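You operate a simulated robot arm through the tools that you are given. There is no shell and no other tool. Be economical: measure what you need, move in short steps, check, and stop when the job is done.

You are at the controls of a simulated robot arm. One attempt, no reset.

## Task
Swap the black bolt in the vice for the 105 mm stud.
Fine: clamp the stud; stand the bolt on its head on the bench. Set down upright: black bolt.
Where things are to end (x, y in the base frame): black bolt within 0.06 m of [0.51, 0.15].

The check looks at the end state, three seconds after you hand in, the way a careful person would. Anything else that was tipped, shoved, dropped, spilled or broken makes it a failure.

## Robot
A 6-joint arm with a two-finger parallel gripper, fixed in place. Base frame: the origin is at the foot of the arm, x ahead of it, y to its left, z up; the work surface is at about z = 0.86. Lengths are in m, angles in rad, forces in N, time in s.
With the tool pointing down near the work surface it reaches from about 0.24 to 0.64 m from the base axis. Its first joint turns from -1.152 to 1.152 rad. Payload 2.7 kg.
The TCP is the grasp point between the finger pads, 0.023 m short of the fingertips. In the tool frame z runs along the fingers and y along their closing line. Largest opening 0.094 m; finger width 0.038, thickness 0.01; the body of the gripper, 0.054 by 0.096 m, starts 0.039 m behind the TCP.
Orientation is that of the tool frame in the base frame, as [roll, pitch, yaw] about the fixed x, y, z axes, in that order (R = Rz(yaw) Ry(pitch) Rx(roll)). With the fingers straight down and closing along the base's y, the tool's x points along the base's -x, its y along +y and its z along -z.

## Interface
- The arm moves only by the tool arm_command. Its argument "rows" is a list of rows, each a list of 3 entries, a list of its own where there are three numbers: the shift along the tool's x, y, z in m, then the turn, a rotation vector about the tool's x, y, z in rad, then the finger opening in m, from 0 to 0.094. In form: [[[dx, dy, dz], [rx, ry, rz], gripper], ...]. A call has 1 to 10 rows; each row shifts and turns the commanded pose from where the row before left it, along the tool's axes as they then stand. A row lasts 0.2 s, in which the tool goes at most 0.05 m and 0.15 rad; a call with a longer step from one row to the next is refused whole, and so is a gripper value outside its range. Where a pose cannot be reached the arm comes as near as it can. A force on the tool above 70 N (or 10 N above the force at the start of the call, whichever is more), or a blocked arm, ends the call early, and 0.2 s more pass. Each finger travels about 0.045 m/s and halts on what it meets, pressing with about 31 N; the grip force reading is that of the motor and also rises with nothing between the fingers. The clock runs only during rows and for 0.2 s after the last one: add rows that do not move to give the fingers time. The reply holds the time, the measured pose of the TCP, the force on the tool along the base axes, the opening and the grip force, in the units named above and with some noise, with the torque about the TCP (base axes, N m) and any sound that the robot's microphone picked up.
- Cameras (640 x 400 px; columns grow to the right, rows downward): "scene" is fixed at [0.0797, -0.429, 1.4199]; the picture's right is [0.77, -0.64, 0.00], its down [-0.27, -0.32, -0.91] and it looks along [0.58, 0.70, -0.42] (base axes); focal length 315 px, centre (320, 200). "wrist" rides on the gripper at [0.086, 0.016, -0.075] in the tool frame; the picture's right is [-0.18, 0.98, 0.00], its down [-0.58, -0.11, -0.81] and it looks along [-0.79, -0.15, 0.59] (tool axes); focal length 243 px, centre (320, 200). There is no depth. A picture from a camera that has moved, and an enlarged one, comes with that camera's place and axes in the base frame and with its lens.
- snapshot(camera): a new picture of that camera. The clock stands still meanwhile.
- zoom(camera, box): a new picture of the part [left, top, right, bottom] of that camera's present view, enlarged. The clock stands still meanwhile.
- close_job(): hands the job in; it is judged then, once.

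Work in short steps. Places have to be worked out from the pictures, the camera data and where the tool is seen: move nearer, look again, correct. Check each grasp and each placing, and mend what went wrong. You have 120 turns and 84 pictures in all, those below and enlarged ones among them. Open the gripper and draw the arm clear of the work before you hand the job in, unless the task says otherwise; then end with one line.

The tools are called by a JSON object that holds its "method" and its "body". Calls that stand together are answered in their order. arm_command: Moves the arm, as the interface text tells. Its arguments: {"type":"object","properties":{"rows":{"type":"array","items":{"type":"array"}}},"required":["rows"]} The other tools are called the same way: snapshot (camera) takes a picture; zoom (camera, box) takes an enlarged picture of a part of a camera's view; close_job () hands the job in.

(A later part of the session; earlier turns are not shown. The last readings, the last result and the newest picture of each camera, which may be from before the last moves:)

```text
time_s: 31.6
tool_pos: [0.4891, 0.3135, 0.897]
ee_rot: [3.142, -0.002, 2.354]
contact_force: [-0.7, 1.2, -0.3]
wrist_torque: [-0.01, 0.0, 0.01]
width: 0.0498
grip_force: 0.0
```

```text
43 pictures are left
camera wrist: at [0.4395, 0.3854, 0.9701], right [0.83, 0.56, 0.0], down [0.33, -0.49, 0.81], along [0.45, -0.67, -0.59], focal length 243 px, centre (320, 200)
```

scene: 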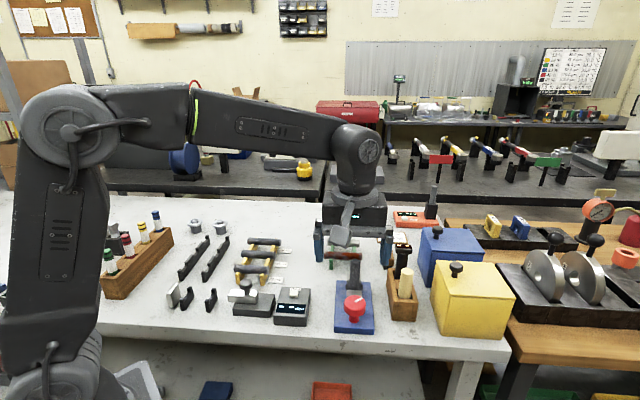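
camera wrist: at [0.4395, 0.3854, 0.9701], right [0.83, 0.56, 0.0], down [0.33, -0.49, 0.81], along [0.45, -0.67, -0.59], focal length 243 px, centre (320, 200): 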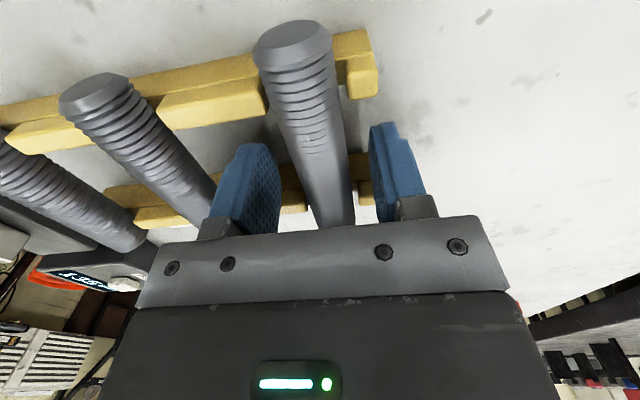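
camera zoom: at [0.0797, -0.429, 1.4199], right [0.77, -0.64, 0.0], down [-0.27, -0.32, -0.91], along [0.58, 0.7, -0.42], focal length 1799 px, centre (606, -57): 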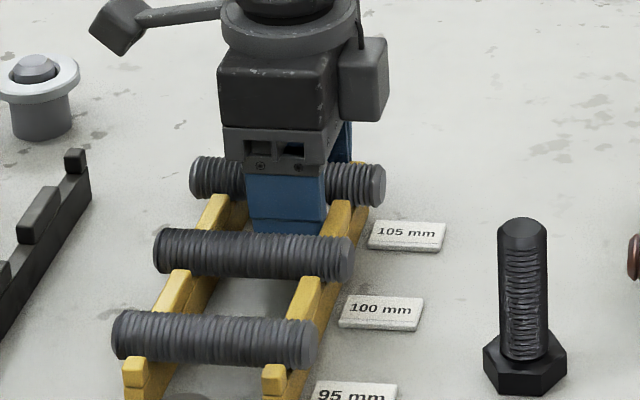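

Straddled cleanly between the rails. Closing on the stud.

{"method": "arm_command", "body": {"rows": [[[0, 0, 0], [0, 0, 0], 0.03], [[0, 0, 0], [0, 0, 0], 0.02], [[0, 0, 0], [0, 0, 0], 0.01], [[0, 0, 0], [0, 0, 0], 0.01], [[0, 0, 0], [0, 0, 0], 0.01]]}}

{"method": "arm_command", "body": {"rows": [[[0, 0, -0.005], [0, 0, 0], 0.01], [[0, 0, -0.01], [0, 0, 0], 0.01], [[0, 0, -0.005], [0, 0, 0], 0.01], [[0, 0, 0], [0, 0, 0], 0.01]]}}

{"method": "snapshot", "body": {"camera": "wrist"}}

{"method": "zoom", "body": {"camera": "scene", "box": [230, 210, 310, 280]}}

```text
time_s: 32.8
tool_pos: [0.4889, 0.314, 0.8964]
ee_rot: [-3.142, -0.001, 2.353]
contact_force: [0.1, 0.7, -0.2]
wrist_torque: [0.04, -0.01, -0.04]
width: 0.0231
grip_force: 30.8
```

```text
time_s: 33.8
tool_pos: [0.489, 0.313, 0.9162]
ee_rot: [-3.139, -0.001, 2.356]
contact_force: [-1.1, 0.1, -3.3]
wrist_torque: [-0.02, 0.03, -0.03]
width: 0.0231
grip_force: 31.5
```

```text
42 pictures are left
camera wrist: at [0.4396, 0.3854, 0.9901], right [0.83, 0.56, 0.0], down [0.33, -0.49, 0.81], along [0.45, -0.67, -0.59], focal length 243 px, centre (320, 200)
```

wrist: 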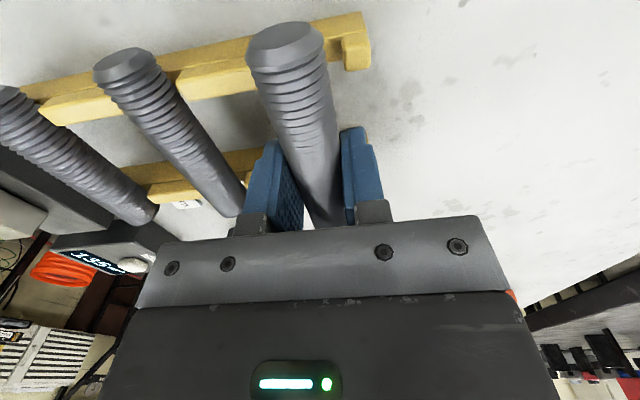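

```text
5.71 times, centred on (270, 245) of scene
camera zoom: at [0.0797, -0.4289, 1.4199], right [0.77, -0.64, 0.0], down [-0.27, -0.32, -0.91], along [0.58, 0.7, -0.42], focal length 1799 px, centre (606, -57)
```

zoom: 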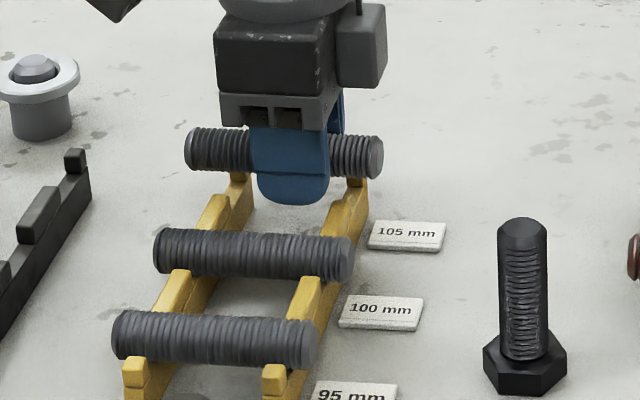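

Held at 23.1 mm, level. I'll shift it 12 mm along its axis to the left and set it back in the rack notches.

{"method": "arm_command", "body": {"rows": [[[0.012, 0, 0], [0, 0, 0], 0.01], [[0, 0, 0.01], [0, 0, 0], 0.01], [[0, 0, 0.0095], [0, 0, 0], 0.01], [[0, 0, 0], [0, 0, 0], 0.01]]}}

{"method": "arm_command", "body": {"rows": [[[0, 0, 0], [0, 0, 0], 0.03], [[0, 0, 0], [0, 0, 0], 0.045], [[0, 0, 0], [0, 0, 0], 0.05], [[0, 0, -0.02], [0, 0, 0], 0.05], [[0, 0, -0.03], [0, 0, 0], 0.05], [[0, 0, 0], [0, 0, 0], 0.05]]}}

{"method": "snapshot", "body": {"camera": "wrist"}}

{"method": "zoom", "body": {"camera": "scene", "box": [230, 210, 310, 280]}}

```text
time_s: 34.8
tool_pos: [0.481, 0.3216, 0.8974]
ee_rot: [-3.141, 0.0, 2.356]
contact_force: [-1.0, 0.4, 0.1]
wrist_torque: [-0.04, 0.0, 0.01]
width: 0.0232
grip_force: 30.7
```

```text
time_s: 36.2
tool_pos: [0.4801, 0.3223, 0.9465]
ee_rot: [-3.141, 0.001, 2.354]
contact_force: [0.1, -0.4, -0.1]
wrist_torque: [0.01, -0.02, 0.01]
width: 0.0499
grip_force: 0.1
```

```text
40 pictures are left
camera wrist: at [0.4305, 0.3941, 1.0206], right [0.83, 0.56, 0.0], down [0.33, -0.49, 0.81], along [0.45, -0.67, -0.59], focal length 243 px, centre (320, 200)
```

wrist: 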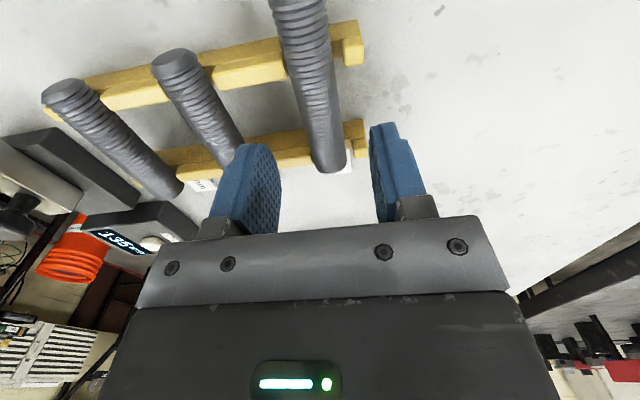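

```text
5.71 times, centred on (270, 245) of scene
camera zoom: at [0.0797, -0.429, 1.4199], right [0.77, -0.64, 0.0], down [-0.27, -0.32, -0.91], along [0.58, 0.7, -0.42], focal length 1799 px, centre (606, -57)
```

zoom: 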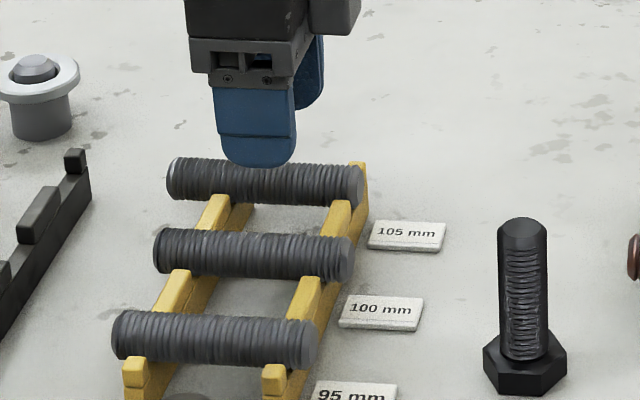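

The stud rests securely in the rack, shifted left. I'll move 45 mm along to its left end and look before descending.

{"method": "arm_command", "body": {"rows": [[[0.0225, 0, 0], [0, 0, 0], 0.05], [[0.0225, 0, 0.01], [0, 0, 0], 0.05], [[0, 0, 0.01], [0, 0, 0], 0.05], [[0, 0, 0], [0, 0, 0], 0.05]]}}

{"method": "zoom", "body": {"camera": "scene", "box": [220, 210, 300, 280]}}

{"method": "snapshot", "body": {"camera": "wrist"}}

```text
time_s: 37.2
tool_pos: [0.4489, 0.3544, 0.9266]
ee_rot: [3.141, 0.001, 2.354]
contact_force: [-0.1, -0.7, 0.6]
wrist_torque: [0.03, -0.01, 0.0]
width: 0.05
grip_force: 0.0
```

```text
5.71 times, centred on (260, 245) of scene
camera zoom: at [0.0797, -0.429, 1.4199], right [0.77, -0.64, 0.0], down [-0.27, -0.32, -0.91], along [0.58, 0.7, -0.42], focal length 1799 px, centre (663, -57)
```

zoom: 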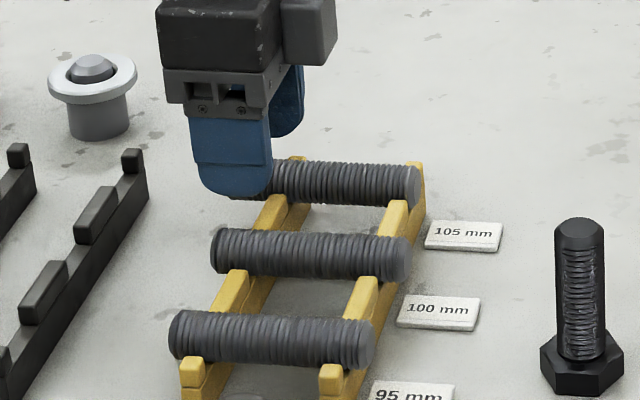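

```text
37 pictures are left
camera wrist: at [0.3995, 0.4265, 1.0004], right [0.83, 0.56, 0.0], down [0.33, -0.49, 0.81], along [0.45, -0.67, -0.59], focal length 243 px, centre (320, 200)
```

wrist: 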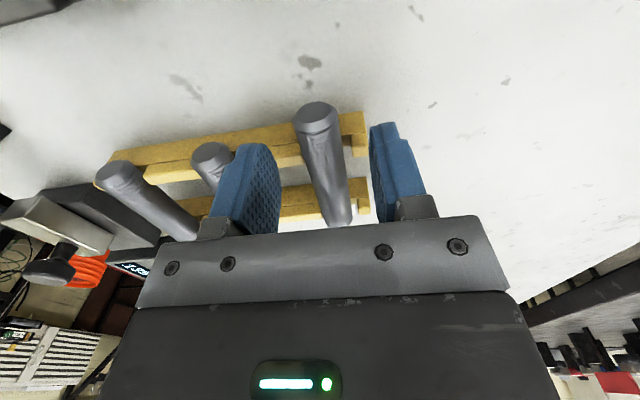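

The finger would clip the left rail by a few mm, so I go 6 mm further left, then descend watching for contact.

{"method": "arm_command", "body": {"rows": [[[0.006, 0, 0], [0, 0, 0], 0.05], [[0, 0, 0.01], [0, 0, 0], 0.05], [[0, 0, 0.01], [0, 0, 0], 0.05], [[0, 0, 0.007], [0, 0, 0], 0.05], [[0, 0, 0], [0, 0, 0], 0.05]]}}

{"method": "zoom", "body": {"camera": "scene", "box": [220, 210, 300, 280]}}

```text
time_s: 38.1
tool_pos: [0.4462, 0.3614, 0.9172]
ee_rot: [3.124, 0.004, 2.358]
contact_force: [-5.0, -5.2, 7.7]
wrist_torque: [-0.4, 0.22, -0.19]
width: 0.0528
grip_force: 3.0
stopped in row 4: the force on the tool passed its limit at 77 N (the readings are from after the stop); the commanded pose is now the measured one
```

```text
5.71 times, centred on (260, 245) of scene
camera zoom: at [0.0794, -0.4292, 1.4198], right [0.77, -0.64, 0.0], down [-0.27, -0.32, -0.91], along [0.58, 0.7, -0.42], focal length 1799 px, centre (663, -57)
```

zoom: 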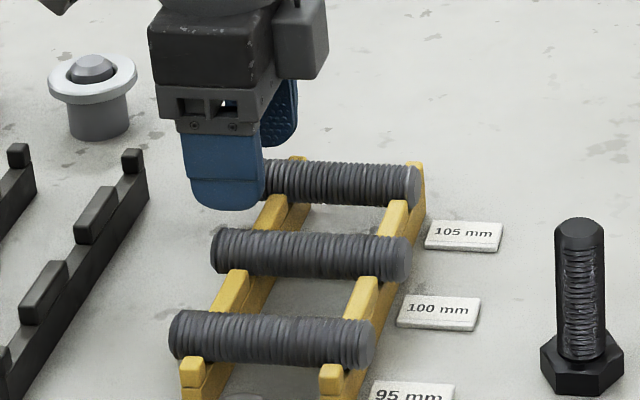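

A fingertip hit something at z≈0.894, probably the taller end ear of the rail behind the stud. Backing up 2 cm and looking.

{"method": "arm_command", "body": {"rows": [[[0, 0, -0.01], [0, 0, 0], 0.05], [[0, 0, -0.01], [0.0087, 0, 0], 0.05], [[0, 0, 0], [0.0087, 0, 0], 0.05]]}}

{"method": "zoom", "body": {"camera": "wrist", "box": [230, 90, 430, 240]}}

{"method": "zoom", "body": {"camera": "scene", "box": [235, 225, 285, 260]}}

```text
time_s: 39.0
tool_pos: [0.4473, 0.3614, 0.9366]
ee_rot: [3.141, 0.005, 2.356]
contact_force: [-0.2, -0.2, 0.0]
wrist_torque: [-0.02, 0.01, -0.02]
width: 0.0499
grip_force: 0.0
```

```text
2.67 times, centred on (330, 165) of wrist
camera zoom: at [0.3975, 0.433, 1.0098], right [0.83, 0.56, 0.0], down [0.33, -0.49, 0.81], along [0.46, -0.67, -0.59], focal length 647 px, centre (293, 293)
```

zoom: 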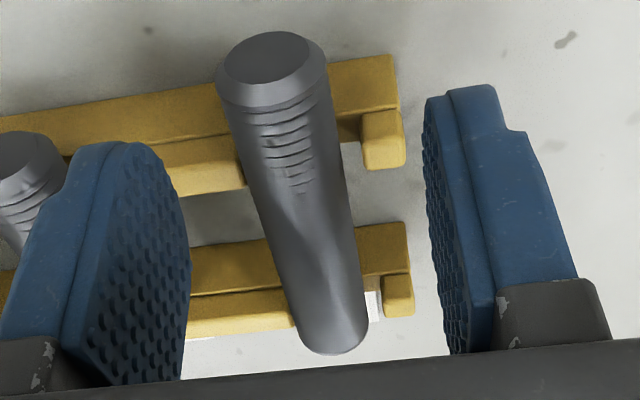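

```text
11.43 times, centred on (260, 242) of scene
camera zoom: at [0.0797, -0.429, 1.4199], right [0.77, -0.64, 0.0], down [-0.27, -0.32, -0.91], along [0.58, 0.7, -0.42], focal length 3598 px, centre (1006, -286)
```

zoom: 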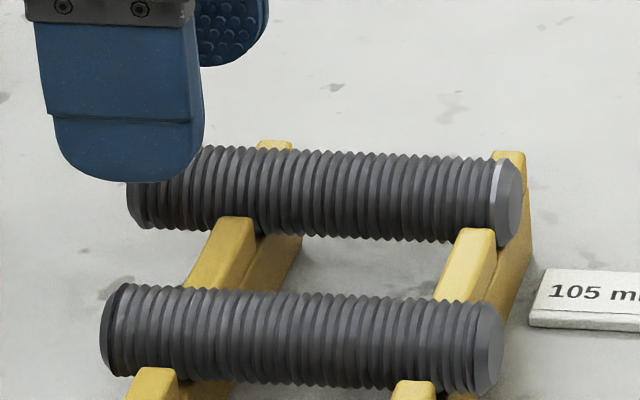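

The front finger likely caught the rail block edge. Better plan: grip at the centre again, set the stud on open bench behind the rack, and slide the barely opened fingers along to its end so it cannot roll. Regripping at the centre now.

{"method": "arm_command", "body": {"rows": [[[-0.026, -0.0043, 0], [0, -0.004, 0], 0.05], [[-0.026, 0, 0], [0, 0, 0], 0.05], [[0, 0, 0.02], [0, 0, 0], 0.05], [[0, 0, 0.0195], [0, 0, 0], 0.05], [[0, 0, 0], [0, 0, 0], 0.05]]}}

{"method": "snapshot", "body": {"camera": "wrist"}}

```text
time_s: 40.1
tool_pos: [0.4811, 0.3207, 0.898]
ee_rot: [-3.141, 0.007, 2.356]
contact_force: [-0.6, 0.6, -0.3]
wrist_torque: [-0.04, -0.01, 0.03]
width: 0.0501
grip_force: 0.1
```

```text
33 pictures are left
camera wrist: at [0.4309, 0.393, 0.9696], right [0.83, 0.56, 0.0], down [0.33, -0.48, 0.81], along [0.46, -0.67, -0.59], focal length 243 px, centre (320, 200)
```

wrist: 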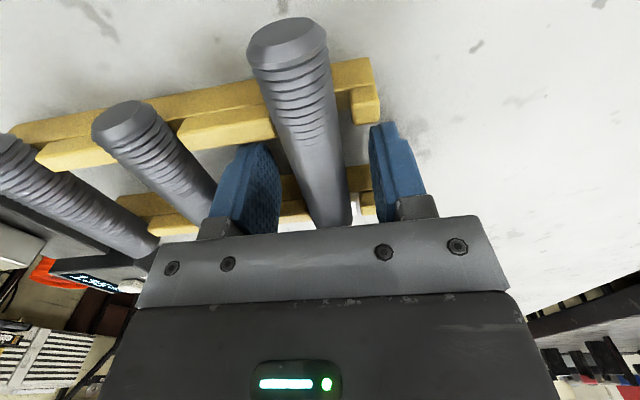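

Aligned. Gripping, lifting, and carrying it behind the rack.

{"method": "arm_command", "body": {"rows": [[[0, 0, 0], [0, 0.007, 0], 0.03], [[0, 0, 0], [0, 0, 0], 0.02], [[0, 0, 0], [0, 0, 0], 0.01], [[0, 0, 0], [0, 0, 0], 0.01], [[0, 0, 0], [0, 0, 0], 0.01], [[0, 0, -0.015], [0, 0, 0], 0.01], [[0, 0, -0.03], [0, 0, 0], 0.01], [[0, 0, 0], [0, 0, 0], 0.01]]}}

{"method": "arm_command", "body": {"rows": [[[0.01, 0.027, 0], [0, 0, 0], 0.01], [[0.01, 0.0275, 0], [0, 0, 0], 0.01], [[0, 0, 0.02], [0, 0, 0], 0.01], [[0, 0, 0.02], [0, 0, 0], 0.01], [[0, 0, 0], [0, 0, 0], 0.01]]}}

{"method": "zoom", "body": {"camera": "scene", "box": [220, 190, 320, 270]}}

```text
time_s: 42.0
tool_pos: [0.4806, 0.3203, 0.941]
ee_rot: [3.141, 0.0, 2.356]
contact_force: [0.9, -0.6, -3.8]
wrist_torque: [-0.02, -0.05, -0.02]
width: 0.023
grip_force: 30.7
```

```text
time_s: 43.1
tool_pos: [0.5063, 0.3713, 0.9021]
ee_rot: [3.141, 0.0, 2.355]
contact_force: [0.2, 0.4, -3.1]
wrist_torque: [-0.04, 0.02, 0.01]
width: 0.0232
grip_force: 30.7
```

```text
5.00 times, centred on (270, 230) of scene
camera zoom: at [0.0798, -0.4289, 1.4199], right [0.77, -0.64, 0.0], down [-0.27, -0.32, -0.91], along [0.58, 0.7, -0.42], focal length 1574 px, centre (570, 50)
```

zoom: 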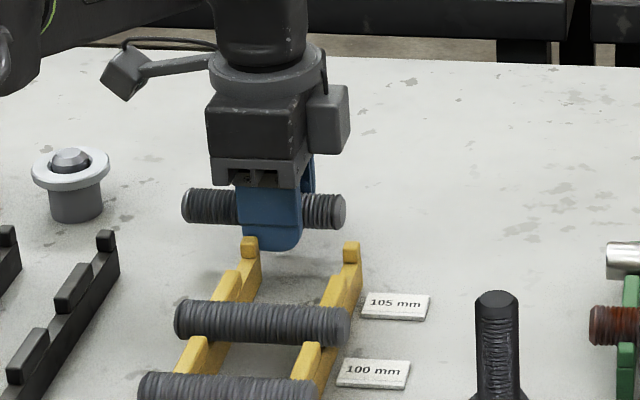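

A little more clearance from the rack ears and flanged item: shift 6 mm away and 20 mm right, then lower to the bench.

{"method": "arm_command", "body": {"rows": [[[-0.02, 0.006, 0], [0, 0, 0], 0.01], [[0, 0, 0.008], [0, 0, 0], 0.01], [[0, 0, 0.005], [0, 0, 0], 0.01], [[0, 0, 0.003], [0, 0, 0], 0.01], [[0, 0, 0], [0, 0, 0], 0.01]]}}

```text
time_s: 44.4
tool_pos: [0.523, 0.3642, 0.8864]
ee_rot: [3.141, -0.001, 2.356]
contact_force: [0.7, 0.5, -3.4]
wrist_torque: [-0.02, -0.04, -0.04]
width: 0.023
grip_force: 31.1
```

No contact yet; lowering in 1–2 mm steps.

{"method": "arm_command", "body": {"rows": [[[0, 0, 0.002], [0, 0, 0], 0.01], [[0, 0, 0], [0, 0, 0], 0.01]]}}

{"method": "arm_command", "body": {"rows": [[[0, 0, 0.0015], [0, 0, 0], 0.01], [[0, 0, 0], [0, 0, 0], 0.01]]}}

```text
time_s: 45.0
tool_pos: [0.5232, 0.3642, 0.8834]
ee_rot: [3.141, -0.001, 2.356]
contact_force: [-0.8, 0.8, -3.2]
wrist_torque: [-0.08, -0.02, -0.01]
width: 0.0228
grip_force: 31.5
```

```text
time_s: 45.5
tool_pos: [0.5238, 0.3628, 0.8817]
ee_rot: [-3.14, -0.001, 2.356]
contact_force: [0.4, -0.8, -1.4]
wrist_torque: [-0.03, 0.07, 0.07]
width: 0.0233
grip_force: 30.9
```

Just touching. Opening to 27 mm, sliding 42 mm along the stud toward its left end, and regripping.

{"method": "arm_command", "body": {"rows": [[[0, 0, 0], [0, 0, 0], 0.027], [[0, 0, -0.001], [0, 0, 0], 0.027], [[0.014, 0, 0], [0, 0, 0], 0.027], [[0.014, 0, 0], [0, 0, 0], 0.027], [[0.014, 0, 0], [0, 0, 0], 0.027], [[0, 0, 0], [0, 0, 0], 0.027]]}}

{"method": "snapshot", "body": {"camera": "wrist"}}

{"method": "zoom", "body": {"camera": "scene", "box": [220, 190, 320, 270]}}

```text
time_s: 47.0
tool_pos: [0.4937, 0.3945, 0.8841]
ee_rot: [-3.14, 0.001, 2.356]
contact_force: [-1.1, -0.3, 0.0]
wrist_torque: [0.0, -0.01, 0.02]
width: 0.0271
grip_force: 0.0
```

```text
31 pictures are left
camera wrist: at [0.4443, 0.4656, 0.9571], right [0.83, 0.56, 0.0], down [0.33, -0.49, 0.81], along [0.46, -0.67, -0.59], focal length 243 px, centre (320, 200)
```

wrist: 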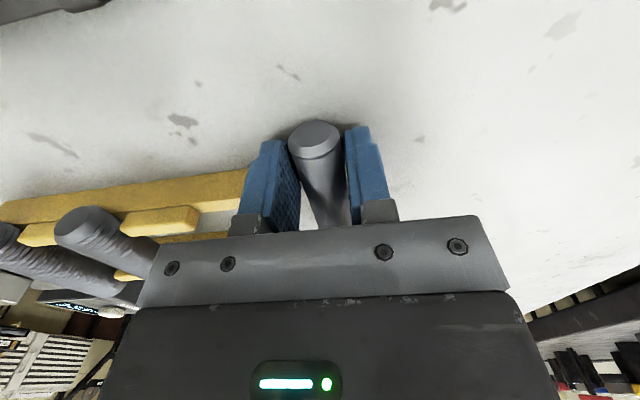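

```text
5.00 times, centred on (270, 230) of scene
camera zoom: at [0.0797, -0.429, 1.4199], right [0.77, -0.64, 0.0], down [-0.27, -0.32, -0.91], along [0.58, 0.7, -0.42], focal length 1574 px, centre (570, 50)
```

zoom: 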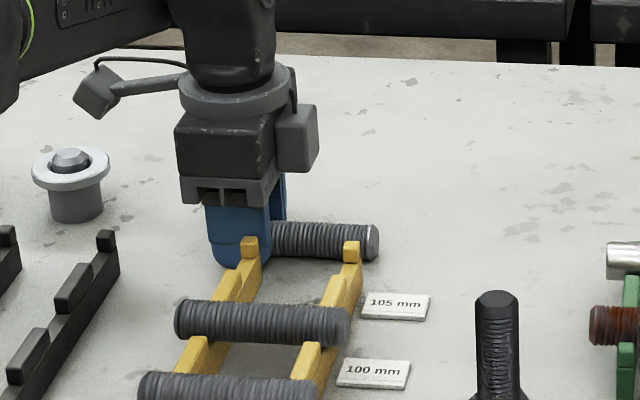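

The fingers cover the left 35 mm. Moving 3 mm further out, gripping, and lifting to check for droop.

{"method": "arm_command", "body": {"rows": [[[0.003, 0, 0], [0, 0, 0], 0.027], [[0, 0, 0], [0, 0, 0], 0.015], [[0, 0, 0], [0, 0, 0], 0.01], [[0, 0, 0], [0, 0, 0], 0.01], [[0, 0, 0], [0, 0, 0], 0.01], [[0, 0, -0.01], [0, 0, 0], 0.01], [[0, 0, -0.02], [0, 0, 0], 0.01], [[0, 0, -0.02], [0, 0, 0], 0.01], [[0, 0, 0], [0, 0, 0], 0.01]]}}

{"method": "zoom", "body": {"camera": "scene", "box": [220, 180, 320, 260]}}

```text
time_s: 49.0
tool_pos: [0.4915, 0.3957, 0.9335]
ee_rot: [-3.141, 0.0, 2.357]
contact_force: [-0.2, -0.5, -3.1]
wrist_torque: [0.04, 0.08, 0.01]
width: 0.0231
grip_force: 31.1
```

```text
5.00 times, centred on (270, 220) of scene
camera zoom: at [0.0798, -0.4289, 1.4199], right [0.77, -0.64, 0.0], down [-0.27, -0.32, -0.91], along [0.58, 0.7, -0.42], focal length 1574 px, centre (570, 100)
```

zoom: 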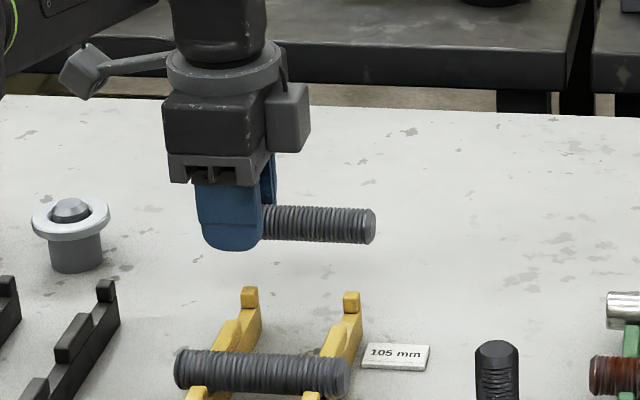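

Level and firm. Raising to z≈1.03 and carrying over to the vice, high above the bolt.

{"method": "arm_command", "body": {"rows": [[[0, 0, -0.048], [0, 0, 0], 0.01], [[0, 0, -0.048], [0, 0, 0], 0.01], [[-0.0312, -0.0288, 0], [0, 0, 0], 0.01], [[-0.0312, -0.0288, 0], [0, 0, 0], 0.01], [[-0.0312, -0.0288, 0], [0, 0, 0], 0.01], [[-0.0312, -0.0288, 0], [0, 0, 0], 0.01]]}}

{"method": "arm_command", "body": {"rows": [[[-0.0312, -0.0288, 0], [0, 0, 0], 0.01], [[-0.0312, -0.0288, 0], [0, 0, 0], 0.01], [[-0.0312, -0.0288, 0], [0, 0, 0], 0.01], [[-0.0312, -0.0288, 0], [0, 0, 0], 0.01], [[-0.0312, -0.0288, 0], [0, 0, 0], 0.01], [[0, 0, 0], [0, 0, 0], 0.01]]}}

{"method": "snapshot", "body": {"camera": "wrist"}}

{"method": "zoom", "body": {"camera": "scene", "box": [300, 220, 420, 320]}}

```text
time_s: 50.4
tool_pos: [0.4945, 0.2206, 1.0282]
ee_rot: [-3.141, 0.0, 2.355]
contact_force: [-0.6, -0.5, -3.6]
wrist_torque: [0.09, 0.05, 0.01]
width: 0.0229
grip_force: 31.5
out of reach, approached as far as the arm can: row 2
```

```text
time_s: 51.8
tool_pos: [0.5032, 0.0084, 1.0267]
ee_rot: [3.141, 0.0, 2.356]
contact_force: [0.8, -0.3, -2.1]
wrist_torque: [0.08, 0.08, -0.02]
width: 0.0227
grip_force: 31.0
```

```text
28 pictures are left
camera wrist: at [0.453, 0.0808, 1.1014], right [0.82, 0.57, 0.0], down [0.33, -0.49, 0.81], along [0.46, -0.67, -0.59], focal length 243 px, centre (320, 200)
```

wrist: 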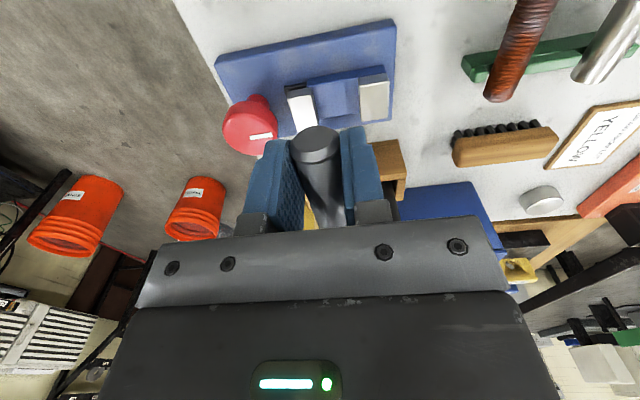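

```text
4.00 times, centred on (360, 270) of scene
camera zoom: at [0.0797, -0.429, 1.4199], right [0.77, -0.64, 0.0], down [-0.27, -0.32, -0.91], along [0.58, 0.7, -0.42], focal length 1259 px, centre (160, -80)
```

zoom: 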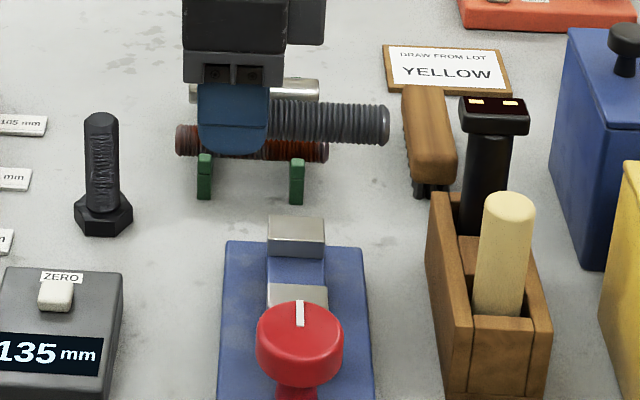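

Good view of the jaws from the side; zooming to measure gap and height.

{"method": "zoom", "body": {"camera": "wrist", "box": [210, 10, 410, 160]}}

```text
2.67 times, centred on (310, 85) of wrist
camera zoom: at [0.453, 0.0808, 1.1014], right [0.82, 0.57, 0.0], down [0.33, -0.49, 0.81], along [0.46, -0.67, -0.59], focal length 647 px, centre (347, 507)
```

zoom: 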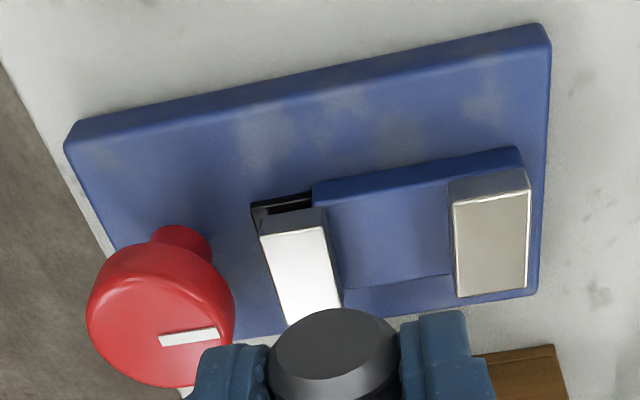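

The jaw faces are at s≈0.350 and 0.388, with gap centre s≈0.370 along the vice axis and the lateral centre at ≈0.392. Shifting to match and lowering to just above the jaws.

{"method": "arm_command", "body": {"rows": [[[-0.0035, 0.0083, 0], [0, 0, 0], 0.01], [[0, 0, 0.03], [0, 0, 0], 0.01], [[0, 0, 0.03], [0, 0, 0], 0.01], [[0, 0, 0.022], [0, 0, 0], 0.01], [[0, 0, 0], [0, 0, 0], 0.01]]}}

{"method": "zoom", "body": {"camera": "wrist", "box": [210, 60, 430, 240]}}

{"method": "zoom", "body": {"camera": "scene", "box": [310, 235, 410, 320]}}

```text
time_s: 53.0
tool_pos: [0.5113, 0.0132, 0.9446]
ee_rot: [-3.14, 0.0, 2.354]
contact_force: [-0.6, -0.5, -3.5]
wrist_torque: [0.06, 0.09, 0.0]
width: 0.0228
grip_force: 31.5
```

```text
2.22 times, centred on (320, 150) of wrist
camera zoom: at [0.4622, 0.0846, 1.0183], right [0.83, 0.56, 0.0], down [0.33, -0.49, 0.81], along [0.46, -0.67, -0.59], focal length 539 px, centre (320, 311)
```

zoom: 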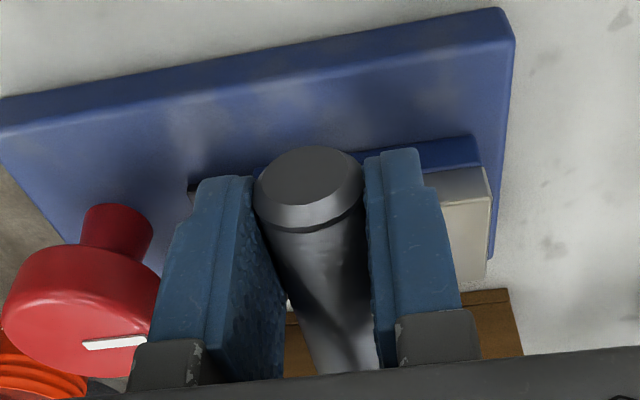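

```text
4.71 times, centred on (360, 278) of scene
camera zoom: at [0.0798, -0.429, 1.4199], right [0.77, -0.64, 0.0], down [-0.27, -0.32, -0.91], along [0.58, 0.7, -0.42], focal length 1482 px, centre (132, -165)
```

zoom: 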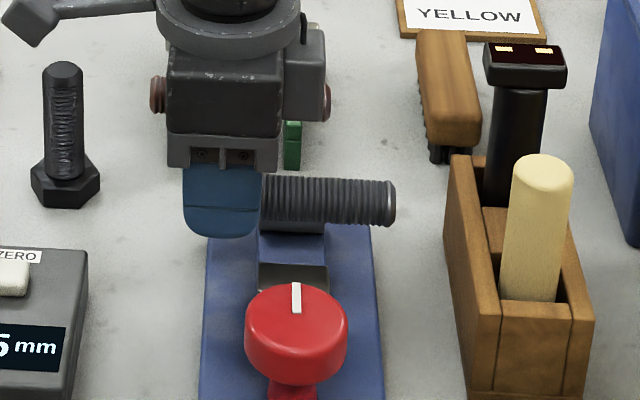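

The finger edge is nearly level with the jaw edge, so I back 4 mm outward along the stud, then descend carefully.

{"method": "arm_command", "body": {"rows": [[[0.004, 0, 0], [0, 0, 0], 0.01], [[0, 0, 0.008], [0, 0, 0], 0.01], [[0, 0, 0.008], [0, 0, 0], 0.01], [[0, 0, 0.005], [0, 0, 0], 0.01], [[0, 0, 0], [0, 0, 0], 0.01]]}}

{"method": "zoom", "body": {"camera": "scene", "box": [320, 250, 400, 310]}}

```text
time_s: 54.1
tool_pos: [0.5091, 0.0153, 0.9243]
ee_rot: [3.141, -0.001, 2.357]
contact_force: [-0.1, -1.7, -4.0]
wrist_torque: [0.06, 0.09, -0.01]
width: 0.0228
grip_force: 31.0
```

```text
6.67 times, centred on (360, 280) of scene
camera zoom: at [0.0798, -0.429, 1.4199], right [0.77, -0.64, 0.0], down [-0.27, -0.32, -0.91], along [0.58, 0.7, -0.42], focal length 2099 px, centre (53, -333)
```

zoom: 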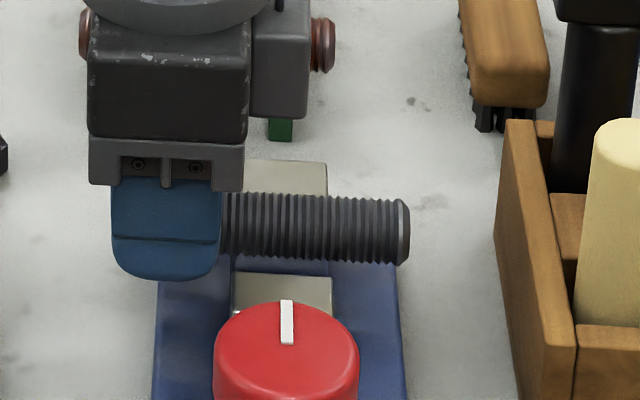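

The stud enters the gap, and the fingers are clear of the jaw edges. Lowering in small steps to the bed.

{"method": "arm_command", "body": {"rows": [[[0, 0, 0.003], [0, 0, 0], 0.01], [[0, 0, 0.002], [0, 0, 0], 0.01], [[0, 0, 0], [0, 0, 0], 0.01]]}}

{"method": "arm_command", "body": {"rows": [[[0, 0, 0.002], [0, 0, 0], 0.01], [[0, 0, 0], [0, 0, 0], 0.01]]}}

```text
time_s: 55.0
tool_pos: [0.5084, 0.0161, 0.9206]
ee_rot: [-3.141, -0.001, 2.356]
contact_force: [0.7, 0.0, -3.4]
wrist_torque: [0.08, 0.07, -0.05]
width: 0.0227
grip_force: 30.9
```

```text
time_s: 55.5
tool_pos: [0.5089, 0.0154, 0.9193]
ee_rot: [-3.14, 0.001, 2.357]
contact_force: [-1.0, 1.2, -2.1]
wrist_torque: [0.02, 0.04, 0.02]
width: 0.0228
grip_force: 30.8
```

Contact is beginning; one more millimetre.

{"method": "arm_command", "body": {"rows": [[[0, 0, 0.001], [0, 0, 0], 0.01], [[0, 0, 0], [0, 0, 0], 0.01]]}}

{"method": "zoom", "body": {"camera": "scene", "box": [325, 260, 385, 305]}}

```text
time_s: 56.1
tool_pos: [0.5093, 0.0158, 0.918]
ee_rot: [3.14, 0.001, 2.356]
contact_force: [-3.6, -0.9, 10.5]
wrist_torque: [-0.19, -0.09, -0.13]
width: 0.0229
grip_force: 30.7
```

```text
8.89 times, centred on (355, 282) of scene
camera zoom: at [0.0794, -0.429, 1.4199], right [0.77, -0.64, 0.0], down [-0.27, -0.32, -0.91], along [0.58, 0.7, -0.42], focal length 2798 px, centre (9, -533)
```

zoom: 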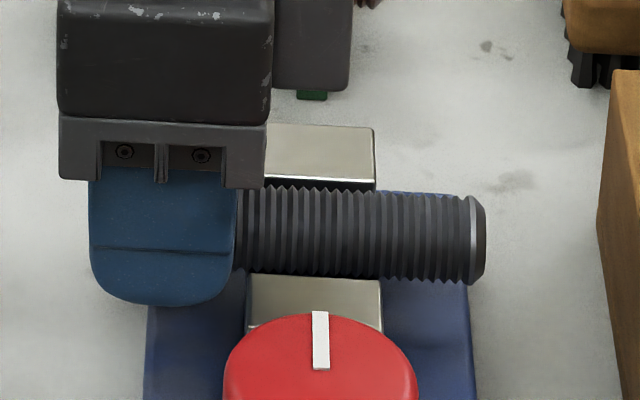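

The stud sits on the bed between the jaws. Opening and rising.

{"method": "arm_command", "body": {"rows": [[[0, 0, -0.001], [0, 0, 0], 0.023], [[0, 0, 0], [0, 0, 0], 0.03], [[0, 0, 0], [0, 0, 0], 0.04], [[0, 0, 0], [0, 0, 0], 0.045], [[0, 0, -0.02], [0, 0, 0], 0.045], [[0, 0, -0.03], [0, 0, 0], 0.045], [[0, 0, -0.04], [0, 0, 0], 0.045], [[0, 0, -0.03], [0, 0, 0], 0.045]]}}

{"method": "zoom", "body": {"camera": "wrist", "box": [200, 0, 420, 160]}}

{"method": "zoom", "body": {"camera": "scene", "box": [325, 260, 385, 305]}}

```text
time_s: 58.0
tool_pos: [0.5092, 0.0164, 1.0381]
ee_rot: [3.141, 0.0, 2.355]
contact_force: [0.3, 0.1, -0.3]
wrist_torque: [0.04, 0.02, 0.0]
width: 0.0451
grip_force: 0.1
```

```text
2.50 times, centred on (310, 80) of wrist
camera zoom: at [0.4596, 0.088, 1.1125], right [0.83, 0.56, 0.0], down [0.33, -0.49, 0.81], along [0.46, -0.67, -0.59], focal length 606 px, centre (345, 500)
```

zoom: 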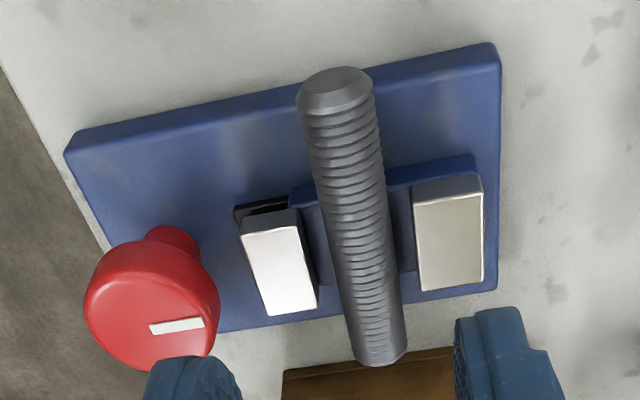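

```text
8.89 times, centred on (355, 282) of scene
camera zoom: at [0.0797, -0.429, 1.4199], right [0.77, -0.64, 0.0], down [-0.27, -0.32, -0.91], along [0.58, 0.7, -0.42], focal length 2798 px, centre (9, -533)
```

zoom: 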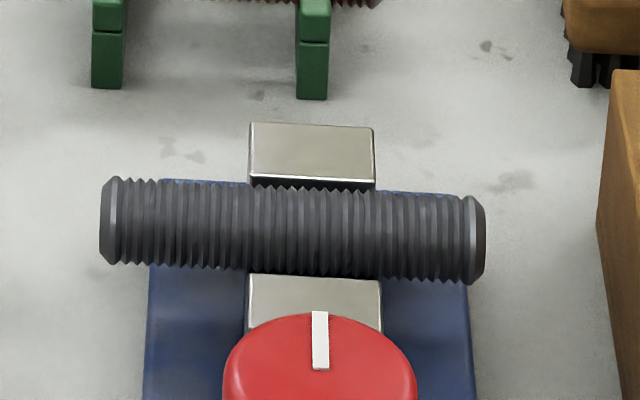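

The stud lies properly in the gap. From the earlier turn the knob axis is at (0.480, -0.072). I'll go above it and rotate to yaw≈-1.55, ready for a long clockwise stroke.

{"method": "arm_command", "body": {"rows": [[[-0.021, -0.0416, 0], [0, 0, 0], 0.065], [[-0.021, -0.0416, 0], [0, 0, 0], 0.065], [[0, 0, 0], [0, 0, -0.148], 0.065], [[0, 0, 0], [0, 0, -0.148], 0.065], [[0, 0, 0], [0, 0, -0.148], 0.065], [[0, 0, 0], [0, 0, -0.148], 0.065], [[0, 0, 0], [0, 0, -0.148], 0.065], [[0, 0, 0], [0, 0, -0.148], 0.065], [[0, 0, 0], [0, 0, -0.148], 0.065], [[0, 0, 0], [0, 0, -0.148], 0.065]]}}

{"method": "arm_command", "body": {"rows": [[[0, 0, 0], [0, 0, -0.148], 0.065], [[0, 0, 0], [0, 0, -0.148], 0.065], [[0, 0, 0], [0, 0, -0.148], 0.065], [[0, 0, 0], [0, 0, -0.148], 0.065], [[0, 0, 0], [0, 0, -0.148], 0.065], [[0, 0, 0], [0, 0, -0.148], 0.065], [[0, 0, 0], [0, 0, -0.148], 0.065], [[0, 0, 0], [0, 0, -0.148], 0.065], [[0, 0, 0], [0, 0, 0], 0.065]]}}

```text
time_s: 60.1
tool_pos: [0.4794, -0.0721, 1.0385]
ee_rot: [3.141, 0.001, -2.742]
contact_force: [0.3, 0.7, 0.2]
wrist_torque: [0.0, 0.02, -0.01]
width: 0.065
grip_force: 0.1
```

```text
time_s: 62.1
tool_pos: [0.479, -0.0728, 1.0383]
ee_rot: [-3.141, -0.002, -1.558]
contact_force: [0.2, -0.1, 0.3]
wrist_torque: [-0.04, 0.0, 0.03]
width: 0.0653
grip_force: 0.0
```

Descending onto the knob with a modest opening.

{"method": "arm_command", "body": {"rows": [[[-0.0006, -0.001, 0.03], [0, 0, 0], 0.06], [[0, 0, 0.03], [0, 0, 0], 0.06], [[0, 0, 0.028], [0, 0, 0], 0.06], [[0, 0, 0.02], [0, 0, 0], 0.06], [[0, 0, 0], [0, 0, 0], 0.06]]}}

{"method": "snapshot", "body": {"camera": "wrist"}}

```text
time_s: 63.4
tool_pos: [0.482, -0.0709, 0.9328]
ee_rot: [-3.138, -0.001, -1.559]
contact_force: [-2.7, 1.5, 11.8]
wrist_torque: [0.24, -0.35, 0.11]
width: 0.0588
grip_force: 0.1
```

```text
19 pictures are left
camera wrist: at [0.4658, -0.1594, 1.0054], right [-0.99, 0.17, 0.0], down [0.1, 0.58, 0.81], along [0.14, 0.79, -0.59], focal length 243 px, centre (320, 200)
```

wrist: 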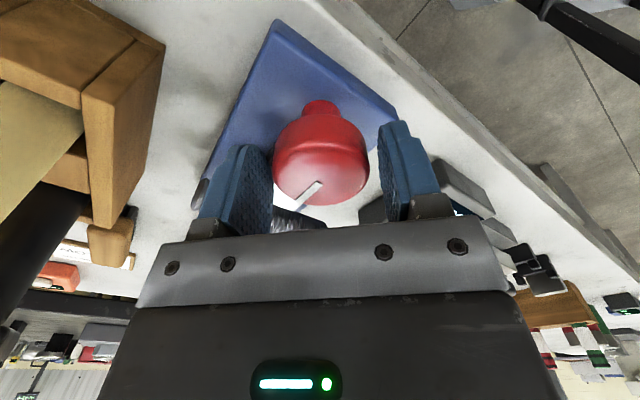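

A fingertip rests on the near jaw's corner (12 N). Raising 2.5 mm and closing on the knob.

{"method": "arm_command", "body": {"rows": [[[0, 0, -0.0045], [0, 0, 0], 0.058], [[0, 0, 0], [0, 0, 0], 0.05], [[0, 0, 0], [0, 0, 0], 0.04], [[0, 0, 0], [0, 0, 0], 0.03], [[0, 0, 0], [0, 0, 0], 0.03]]}}

```text
time_s: 64.5
tool_pos: [0.481, -0.0731, 0.935]
ee_rot: [3.141, 0.001, -1.559]
contact_force: [5.0, -0.8, -7.7]
wrist_torque: [-0.02, -0.36, 0.01]
width: 0.0471
grip_force: 44.4
```

Gripped. Turning clockwise.

{"method": "arm_command", "body": {"rows": [[[0, 0, 0], [0, 0, 0.12], 0.03], [[0, 0, 0], [0, 0, 0.12], 0.03], [[0, 0, 0], [0, 0, 0.12], 0.03], [[0, 0, 0], [0, 0, 0.12], 0.03], [[0, 0, 0], [0, 0, 0.12], 0.03], [[0, 0, 0], [0, 0, 0.12], 0.03], [[0, 0, 0], [0, 0, 0.12], 0.03], [[0, 0, 0], [0, 0, 0.12], 0.03], [[0, 0, 0], [0, 0, 0.12], 0.03]]}}

{"method": "snapshot", "body": {"camera": "wrist"}}

```text
time_s: 66.5
tool_pos: [0.4791, -0.0725, 0.9357]
ee_rot: [3.14, -0.002, -2.641]
contact_force: [-16.1, 6.5, 10.4]
wrist_torque: [0.77, -0.47, 0.05]
width: 0.047
grip_force: 45.2
```

```text
18 pictures are left
camera wrist: at [0.3963, -0.0995, 1.0088], right [-0.31, 0.95, 0.0], down [0.56, 0.18, 0.81], along [0.77, 0.25, -0.59], focal length 243 px, centre (320, 200)
```

wrist: 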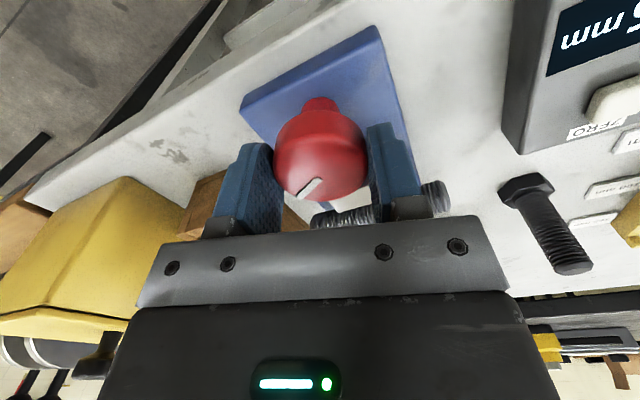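

The knob follows. Continuing clockwise another 0.96 rad.

{"method": "arm_command", "body": {"rows": [[[0, 0, 0], [0, 0, 0.12], 0.03], [[0, 0, 0], [0, 0, 0.12], 0.03], [[0, 0, 0], [0, 0, 0.12], 0.03], [[0, 0, 0], [0, 0, 0.12], 0.03], [[0, 0, 0], [0, 0, 0.12], 0.03], [[0, 0, 0], [0, 0, 0.12], 0.03], [[0, 0, 0], [0, 0, 0.12], 0.03], [[0, 0, 0], [0, 0, 0.12], 0.03]]}}

{"method": "snapshot", "body": {"camera": "wrist"}}

{"method": "zoom", "body": {"camera": "scene", "box": [325, 250, 395, 310]}}

```text
time_s: 68.3
tool_pos: [0.4795, -0.0685, 0.9356]
ee_rot: [3.141, -0.002, 2.681]
contact_force: [-16.8, 25.5, 12.7]
wrist_torque: [0.15, -0.21, 0.03]
width: 0.0467
grip_force: 44.9
```

```text
17 pictures are left
camera wrist: at [0.4097, -0.0181, 1.0088], right [0.6, 0.8, 0.0], down [0.47, -0.36, 0.81], along [0.64, -0.49, -0.59], focal length 243 px, centre (320, 200)
```

wrist: 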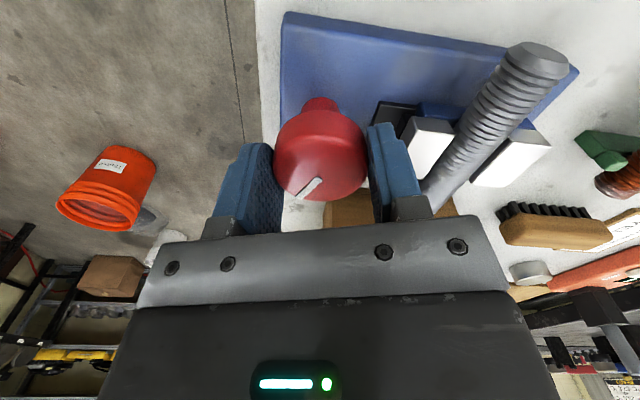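

```text
6.67 times, centred on (360, 280) of scene
camera zoom: at [0.079, -0.4283, 1.4201], right [0.77, -0.64, 0.0], down [-0.27, -0.32, -0.91], along [0.58, 0.7, -0.42], focal length 2099 px, centre (53, -333)
```

zoom: 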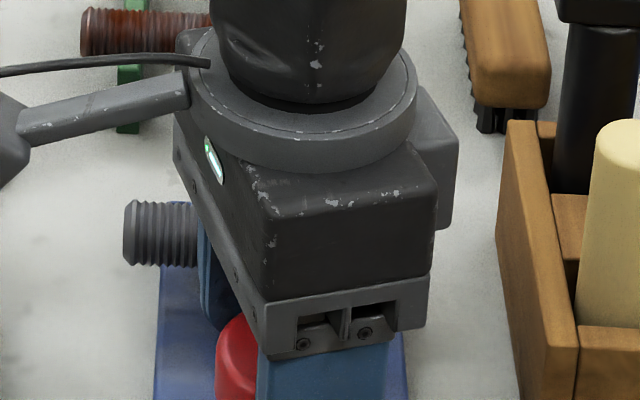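

Zooming on the jaws in this view to see the remaining gap.

{"method": "zoom", "body": {"camera": "wrist", "box": [360, 30, 580, 210]}}

```text
2.22 times, centred on (470, 120) of wrist
camera zoom: at [0.4097, -0.0181, 1.0088], right [0.6, 0.8, 0.0], down [0.47, -0.36, 0.81], along [0.64, -0.49, -0.59], focal length 539 px, centre (-13, 378)
```

zoom: 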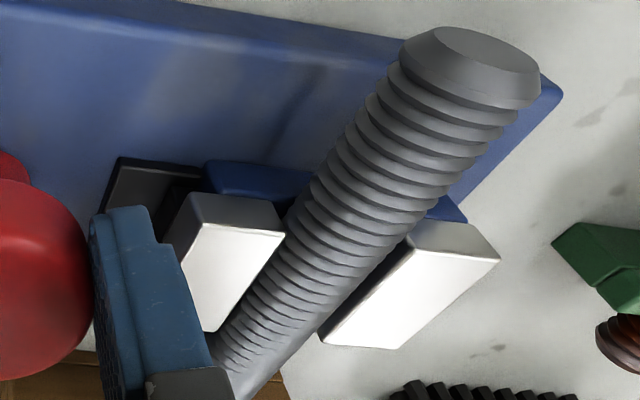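

The near jaw is now against the stud, with a small gap left at the far jaw. I'll relieve side load and turn to the end of this stroke.

{"method": "arm_command", "body": {"rows": [[[0.003, 0.003, 0], [0, 0, 0], 0.03], [[0, 0, 0], [0, 0, 0.12], 0.03], [[0, 0, 0], [0, 0, 0.12], 0.03], [[0, 0, 0], [0, 0, 0.12], 0.03], [[0, 0, 0], [0, 0, 0.12], 0.03], [[0, 0, 0], [0, 0, 0], 0.03]]}}

{"method": "zoom", "body": {"camera": "wrist", "box": [260, 20, 580, 220]}}

```text
time_s: 69.8
tool_pos: [0.4803, -0.0695, 0.936]
ee_rot: [3.141, 0.004, 2.202]
contact_force: [8.6, -19.9, -0.9]
wrist_torque: [-1.0, -0.62, -0.02]
width: 0.0472
grip_force: 45.1
```

```text
2.00 times, centred on (420, 120) of wrist
camera zoom: at [0.442, 0.0091, 1.0083], right [0.9, 0.43, 0.0], down [0.25, -0.53, 0.81], along [0.35, -0.73, -0.59], focal length 485 px, centre (120, 360)
```

zoom: 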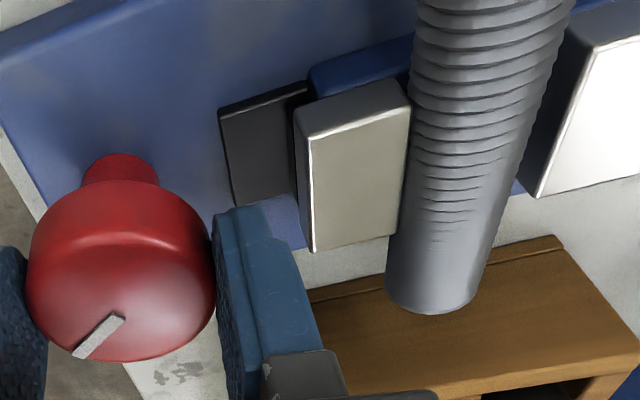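

The near jaw touches the stud, and the far side still has a gap. I open slightly, rotate back in place and take a new bite.

{"method": "arm_command", "body": {"rows": [[[0, 0, 0], [0, 0, 0], 0.05], [[0, 0, 0], [0, 0, 0], 0.06], [[0, 0, 0], [0, 0, -0.14], 0.06], [[0, 0, 0], [0, 0, -0.148], 0.06], [[0, 0, 0], [0, 0, -0.148], 0.06], [[0, 0, 0], [0, 0, -0.148], 0.06], [[0, 0, 0], [0, 0, -0.148], 0.06], [[0, 0, 0], [0, 0, -0.148], 0.06], [[0, 0, 0], [0, 0, -0.148], 0.06], [[0, 0, 0], [0, 0, -0.148], 0.06]]}}

{"method": "arm_command", "body": {"rows": [[[0, 0, 0], [0, 0, -0.148], 0.06], [[0, 0, 0], [0, 0, -0.148], 0.06], [[0, 0, 0], [0, 0, -0.148], 0.06], [[0, 0, 0], [0, 0, -0.148], 0.06], [[0, 0, 0], [0, 0, -0.148], 0.06], [[0, 0, 0], [0, 0, -0.148], 0.06], [[0, 0, 0], [0, 0, -0.148], 0.06], [[0, 0, 0], [0, 0, 0], 0.06]]}}

```text
time_s: 72.0
tool_pos: [0.4787, -0.0677, 0.9342]
ee_rot: [-3.141, -0.001, -2.903]
contact_force: [0.3, 0.2, 0.1]
wrist_torque: [0.04, -0.02, -0.03]
width: 0.06
grip_force: 0.0
```

```text
time_s: 73.8
tool_pos: [0.4799, -0.0689, 0.9356]
ee_rot: [3.14, 0.001, -1.867]
contact_force: [0.5, 0.5, -0.2]
wrist_torque: [0.02, -0.01, 0.01]
width: 0.0601
grip_force: 0.1
```

Recentre by 3 mm, grip, and turn clockwise again.

{"method": "arm_command", "body": {"rows": [[[0.003, -0.001, 0], [0, 0, 0], 0.058], [[0, 0, 0], [0, 0, 0], 0.045], [[0, 0, 0], [0, 0, 0], 0.03], [[0, 0, 0], [0, 0, 0], 0.03], [[0, 0, 0], [0, 0, 0.1], 0.03], [[0, 0, 0], [0, 0, 0.1], 0.03], [[0, 0, 0], [0, 0, 0.1], 0.03], [[0, 0, 0], [0, 0, 0.1], 0.03], [[0, 0, 0], [0, 0, 0.1], 0.03]]}}

{"method": "arm_command", "body": {"rows": [[[0, 0, 0], [0, 0, 0.1], 0.03], [[0, 0, 0], [0, 0, 0.1], 0.03], [[0, 0, 0], [0, 0, 0.1], 0.03], [[0, 0, 0], [0, 0, 0], 0.03]]}}

{"method": "snapshot", "body": {"camera": "wrist"}}

```text
time_s: 75.8
tool_pos: [0.4811, -0.0718, 0.9355]
ee_rot: [-3.141, 0.003, -2.371]
contact_force: [19.8, -0.6, 1.0]
wrist_torque: [-0.66, 0.32, -0.01]
width: 0.047
grip_force: 45.5
```

```text
time_s: 76.8
tool_pos: [0.4808, -0.07, 0.9364]
ee_rot: [-3.141, 0.003, -2.67]
contact_force: [16.9, 0.5, 4.2]
wrist_torque: [-0.25, -0.13, -0.02]
width: 0.047
grip_force: 44.9
```

```text
13 pictures are left
camera wrist: at [0.3957, -0.0967, 1.0085], right [-0.28, 0.96, 0.0], down [0.56, 0.17, 0.81], along [0.78, 0.23, -0.59], focal length 243 px, centre (320, 200)
```

wrist: 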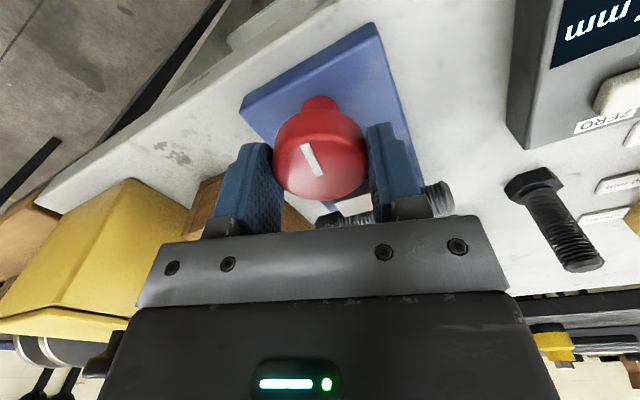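

Still turning freely, with torque about z near zero. Continuing.

{"method": "arm_command", "body": {"rows": [[[0, 0, 0], [0, 0, 0.1], 0.03], [[0, 0, 0], [0, 0, 0.1], 0.03], [[0, 0, 0], [0, 0, 0.1], 0.03], [[0, 0, 0], [0, 0, 0.1], 0.03], [[0, 0, 0], [0, 0, 0.1], 0.03], [[0, 0, 0], [0, 0, 0.1], 0.03], [[0, 0, 0], [0, 0, 0], 0.03]]}}

{"method": "arm_command", "body": {"rows": [[[0, 0, 0], [0, 0, 0.1], 0.03], [[0, 0, 0], [0, 0, 0.1], 0.03], [[0, 0, 0], [0, 0, 0.1], 0.03], [[0, 0, 0], [0, 0, 0], 0.03]]}}

{"method": "snapshot", "body": {"camera": "wrist"}}

```text
time_s: 78.3
tool_pos: [0.4793, -0.0701, 0.9348]
ee_rot: [-3.141, 0.004, 3.013]
contact_force: [12.9, 9.5, 4.6]
wrist_torque: [0.16, -0.77, -0.01]
width: 0.0472
grip_force: 45.1
```

```text
time_s: 79.3
tool_pos: [0.4805, -0.0705, 0.936]
ee_rot: [3.139, 0.003, 2.714]
contact_force: [16.6, 17.1, 4.6]
wrist_torque: [0.0, -0.29, 0.06]
width: 0.0469
grip_force: 45.1
```

```text
12 pictures are left
camera wrist: at [0.4081, -0.0207, 1.0085], right [0.58, 0.82, 0.0], down [0.48, -0.34, 0.81], along [0.66, -0.46, -0.59], focal length 243 px, centre (320, 200)
```

wrist: 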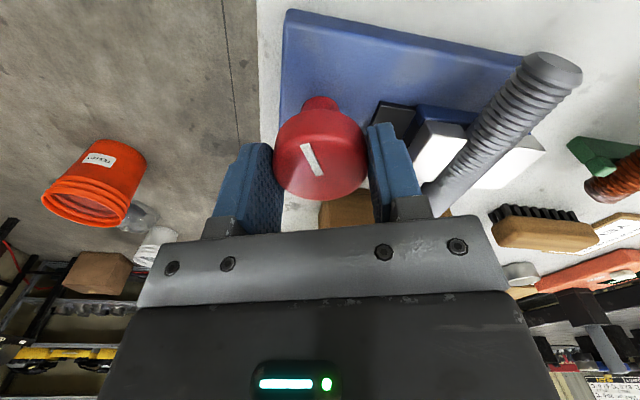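

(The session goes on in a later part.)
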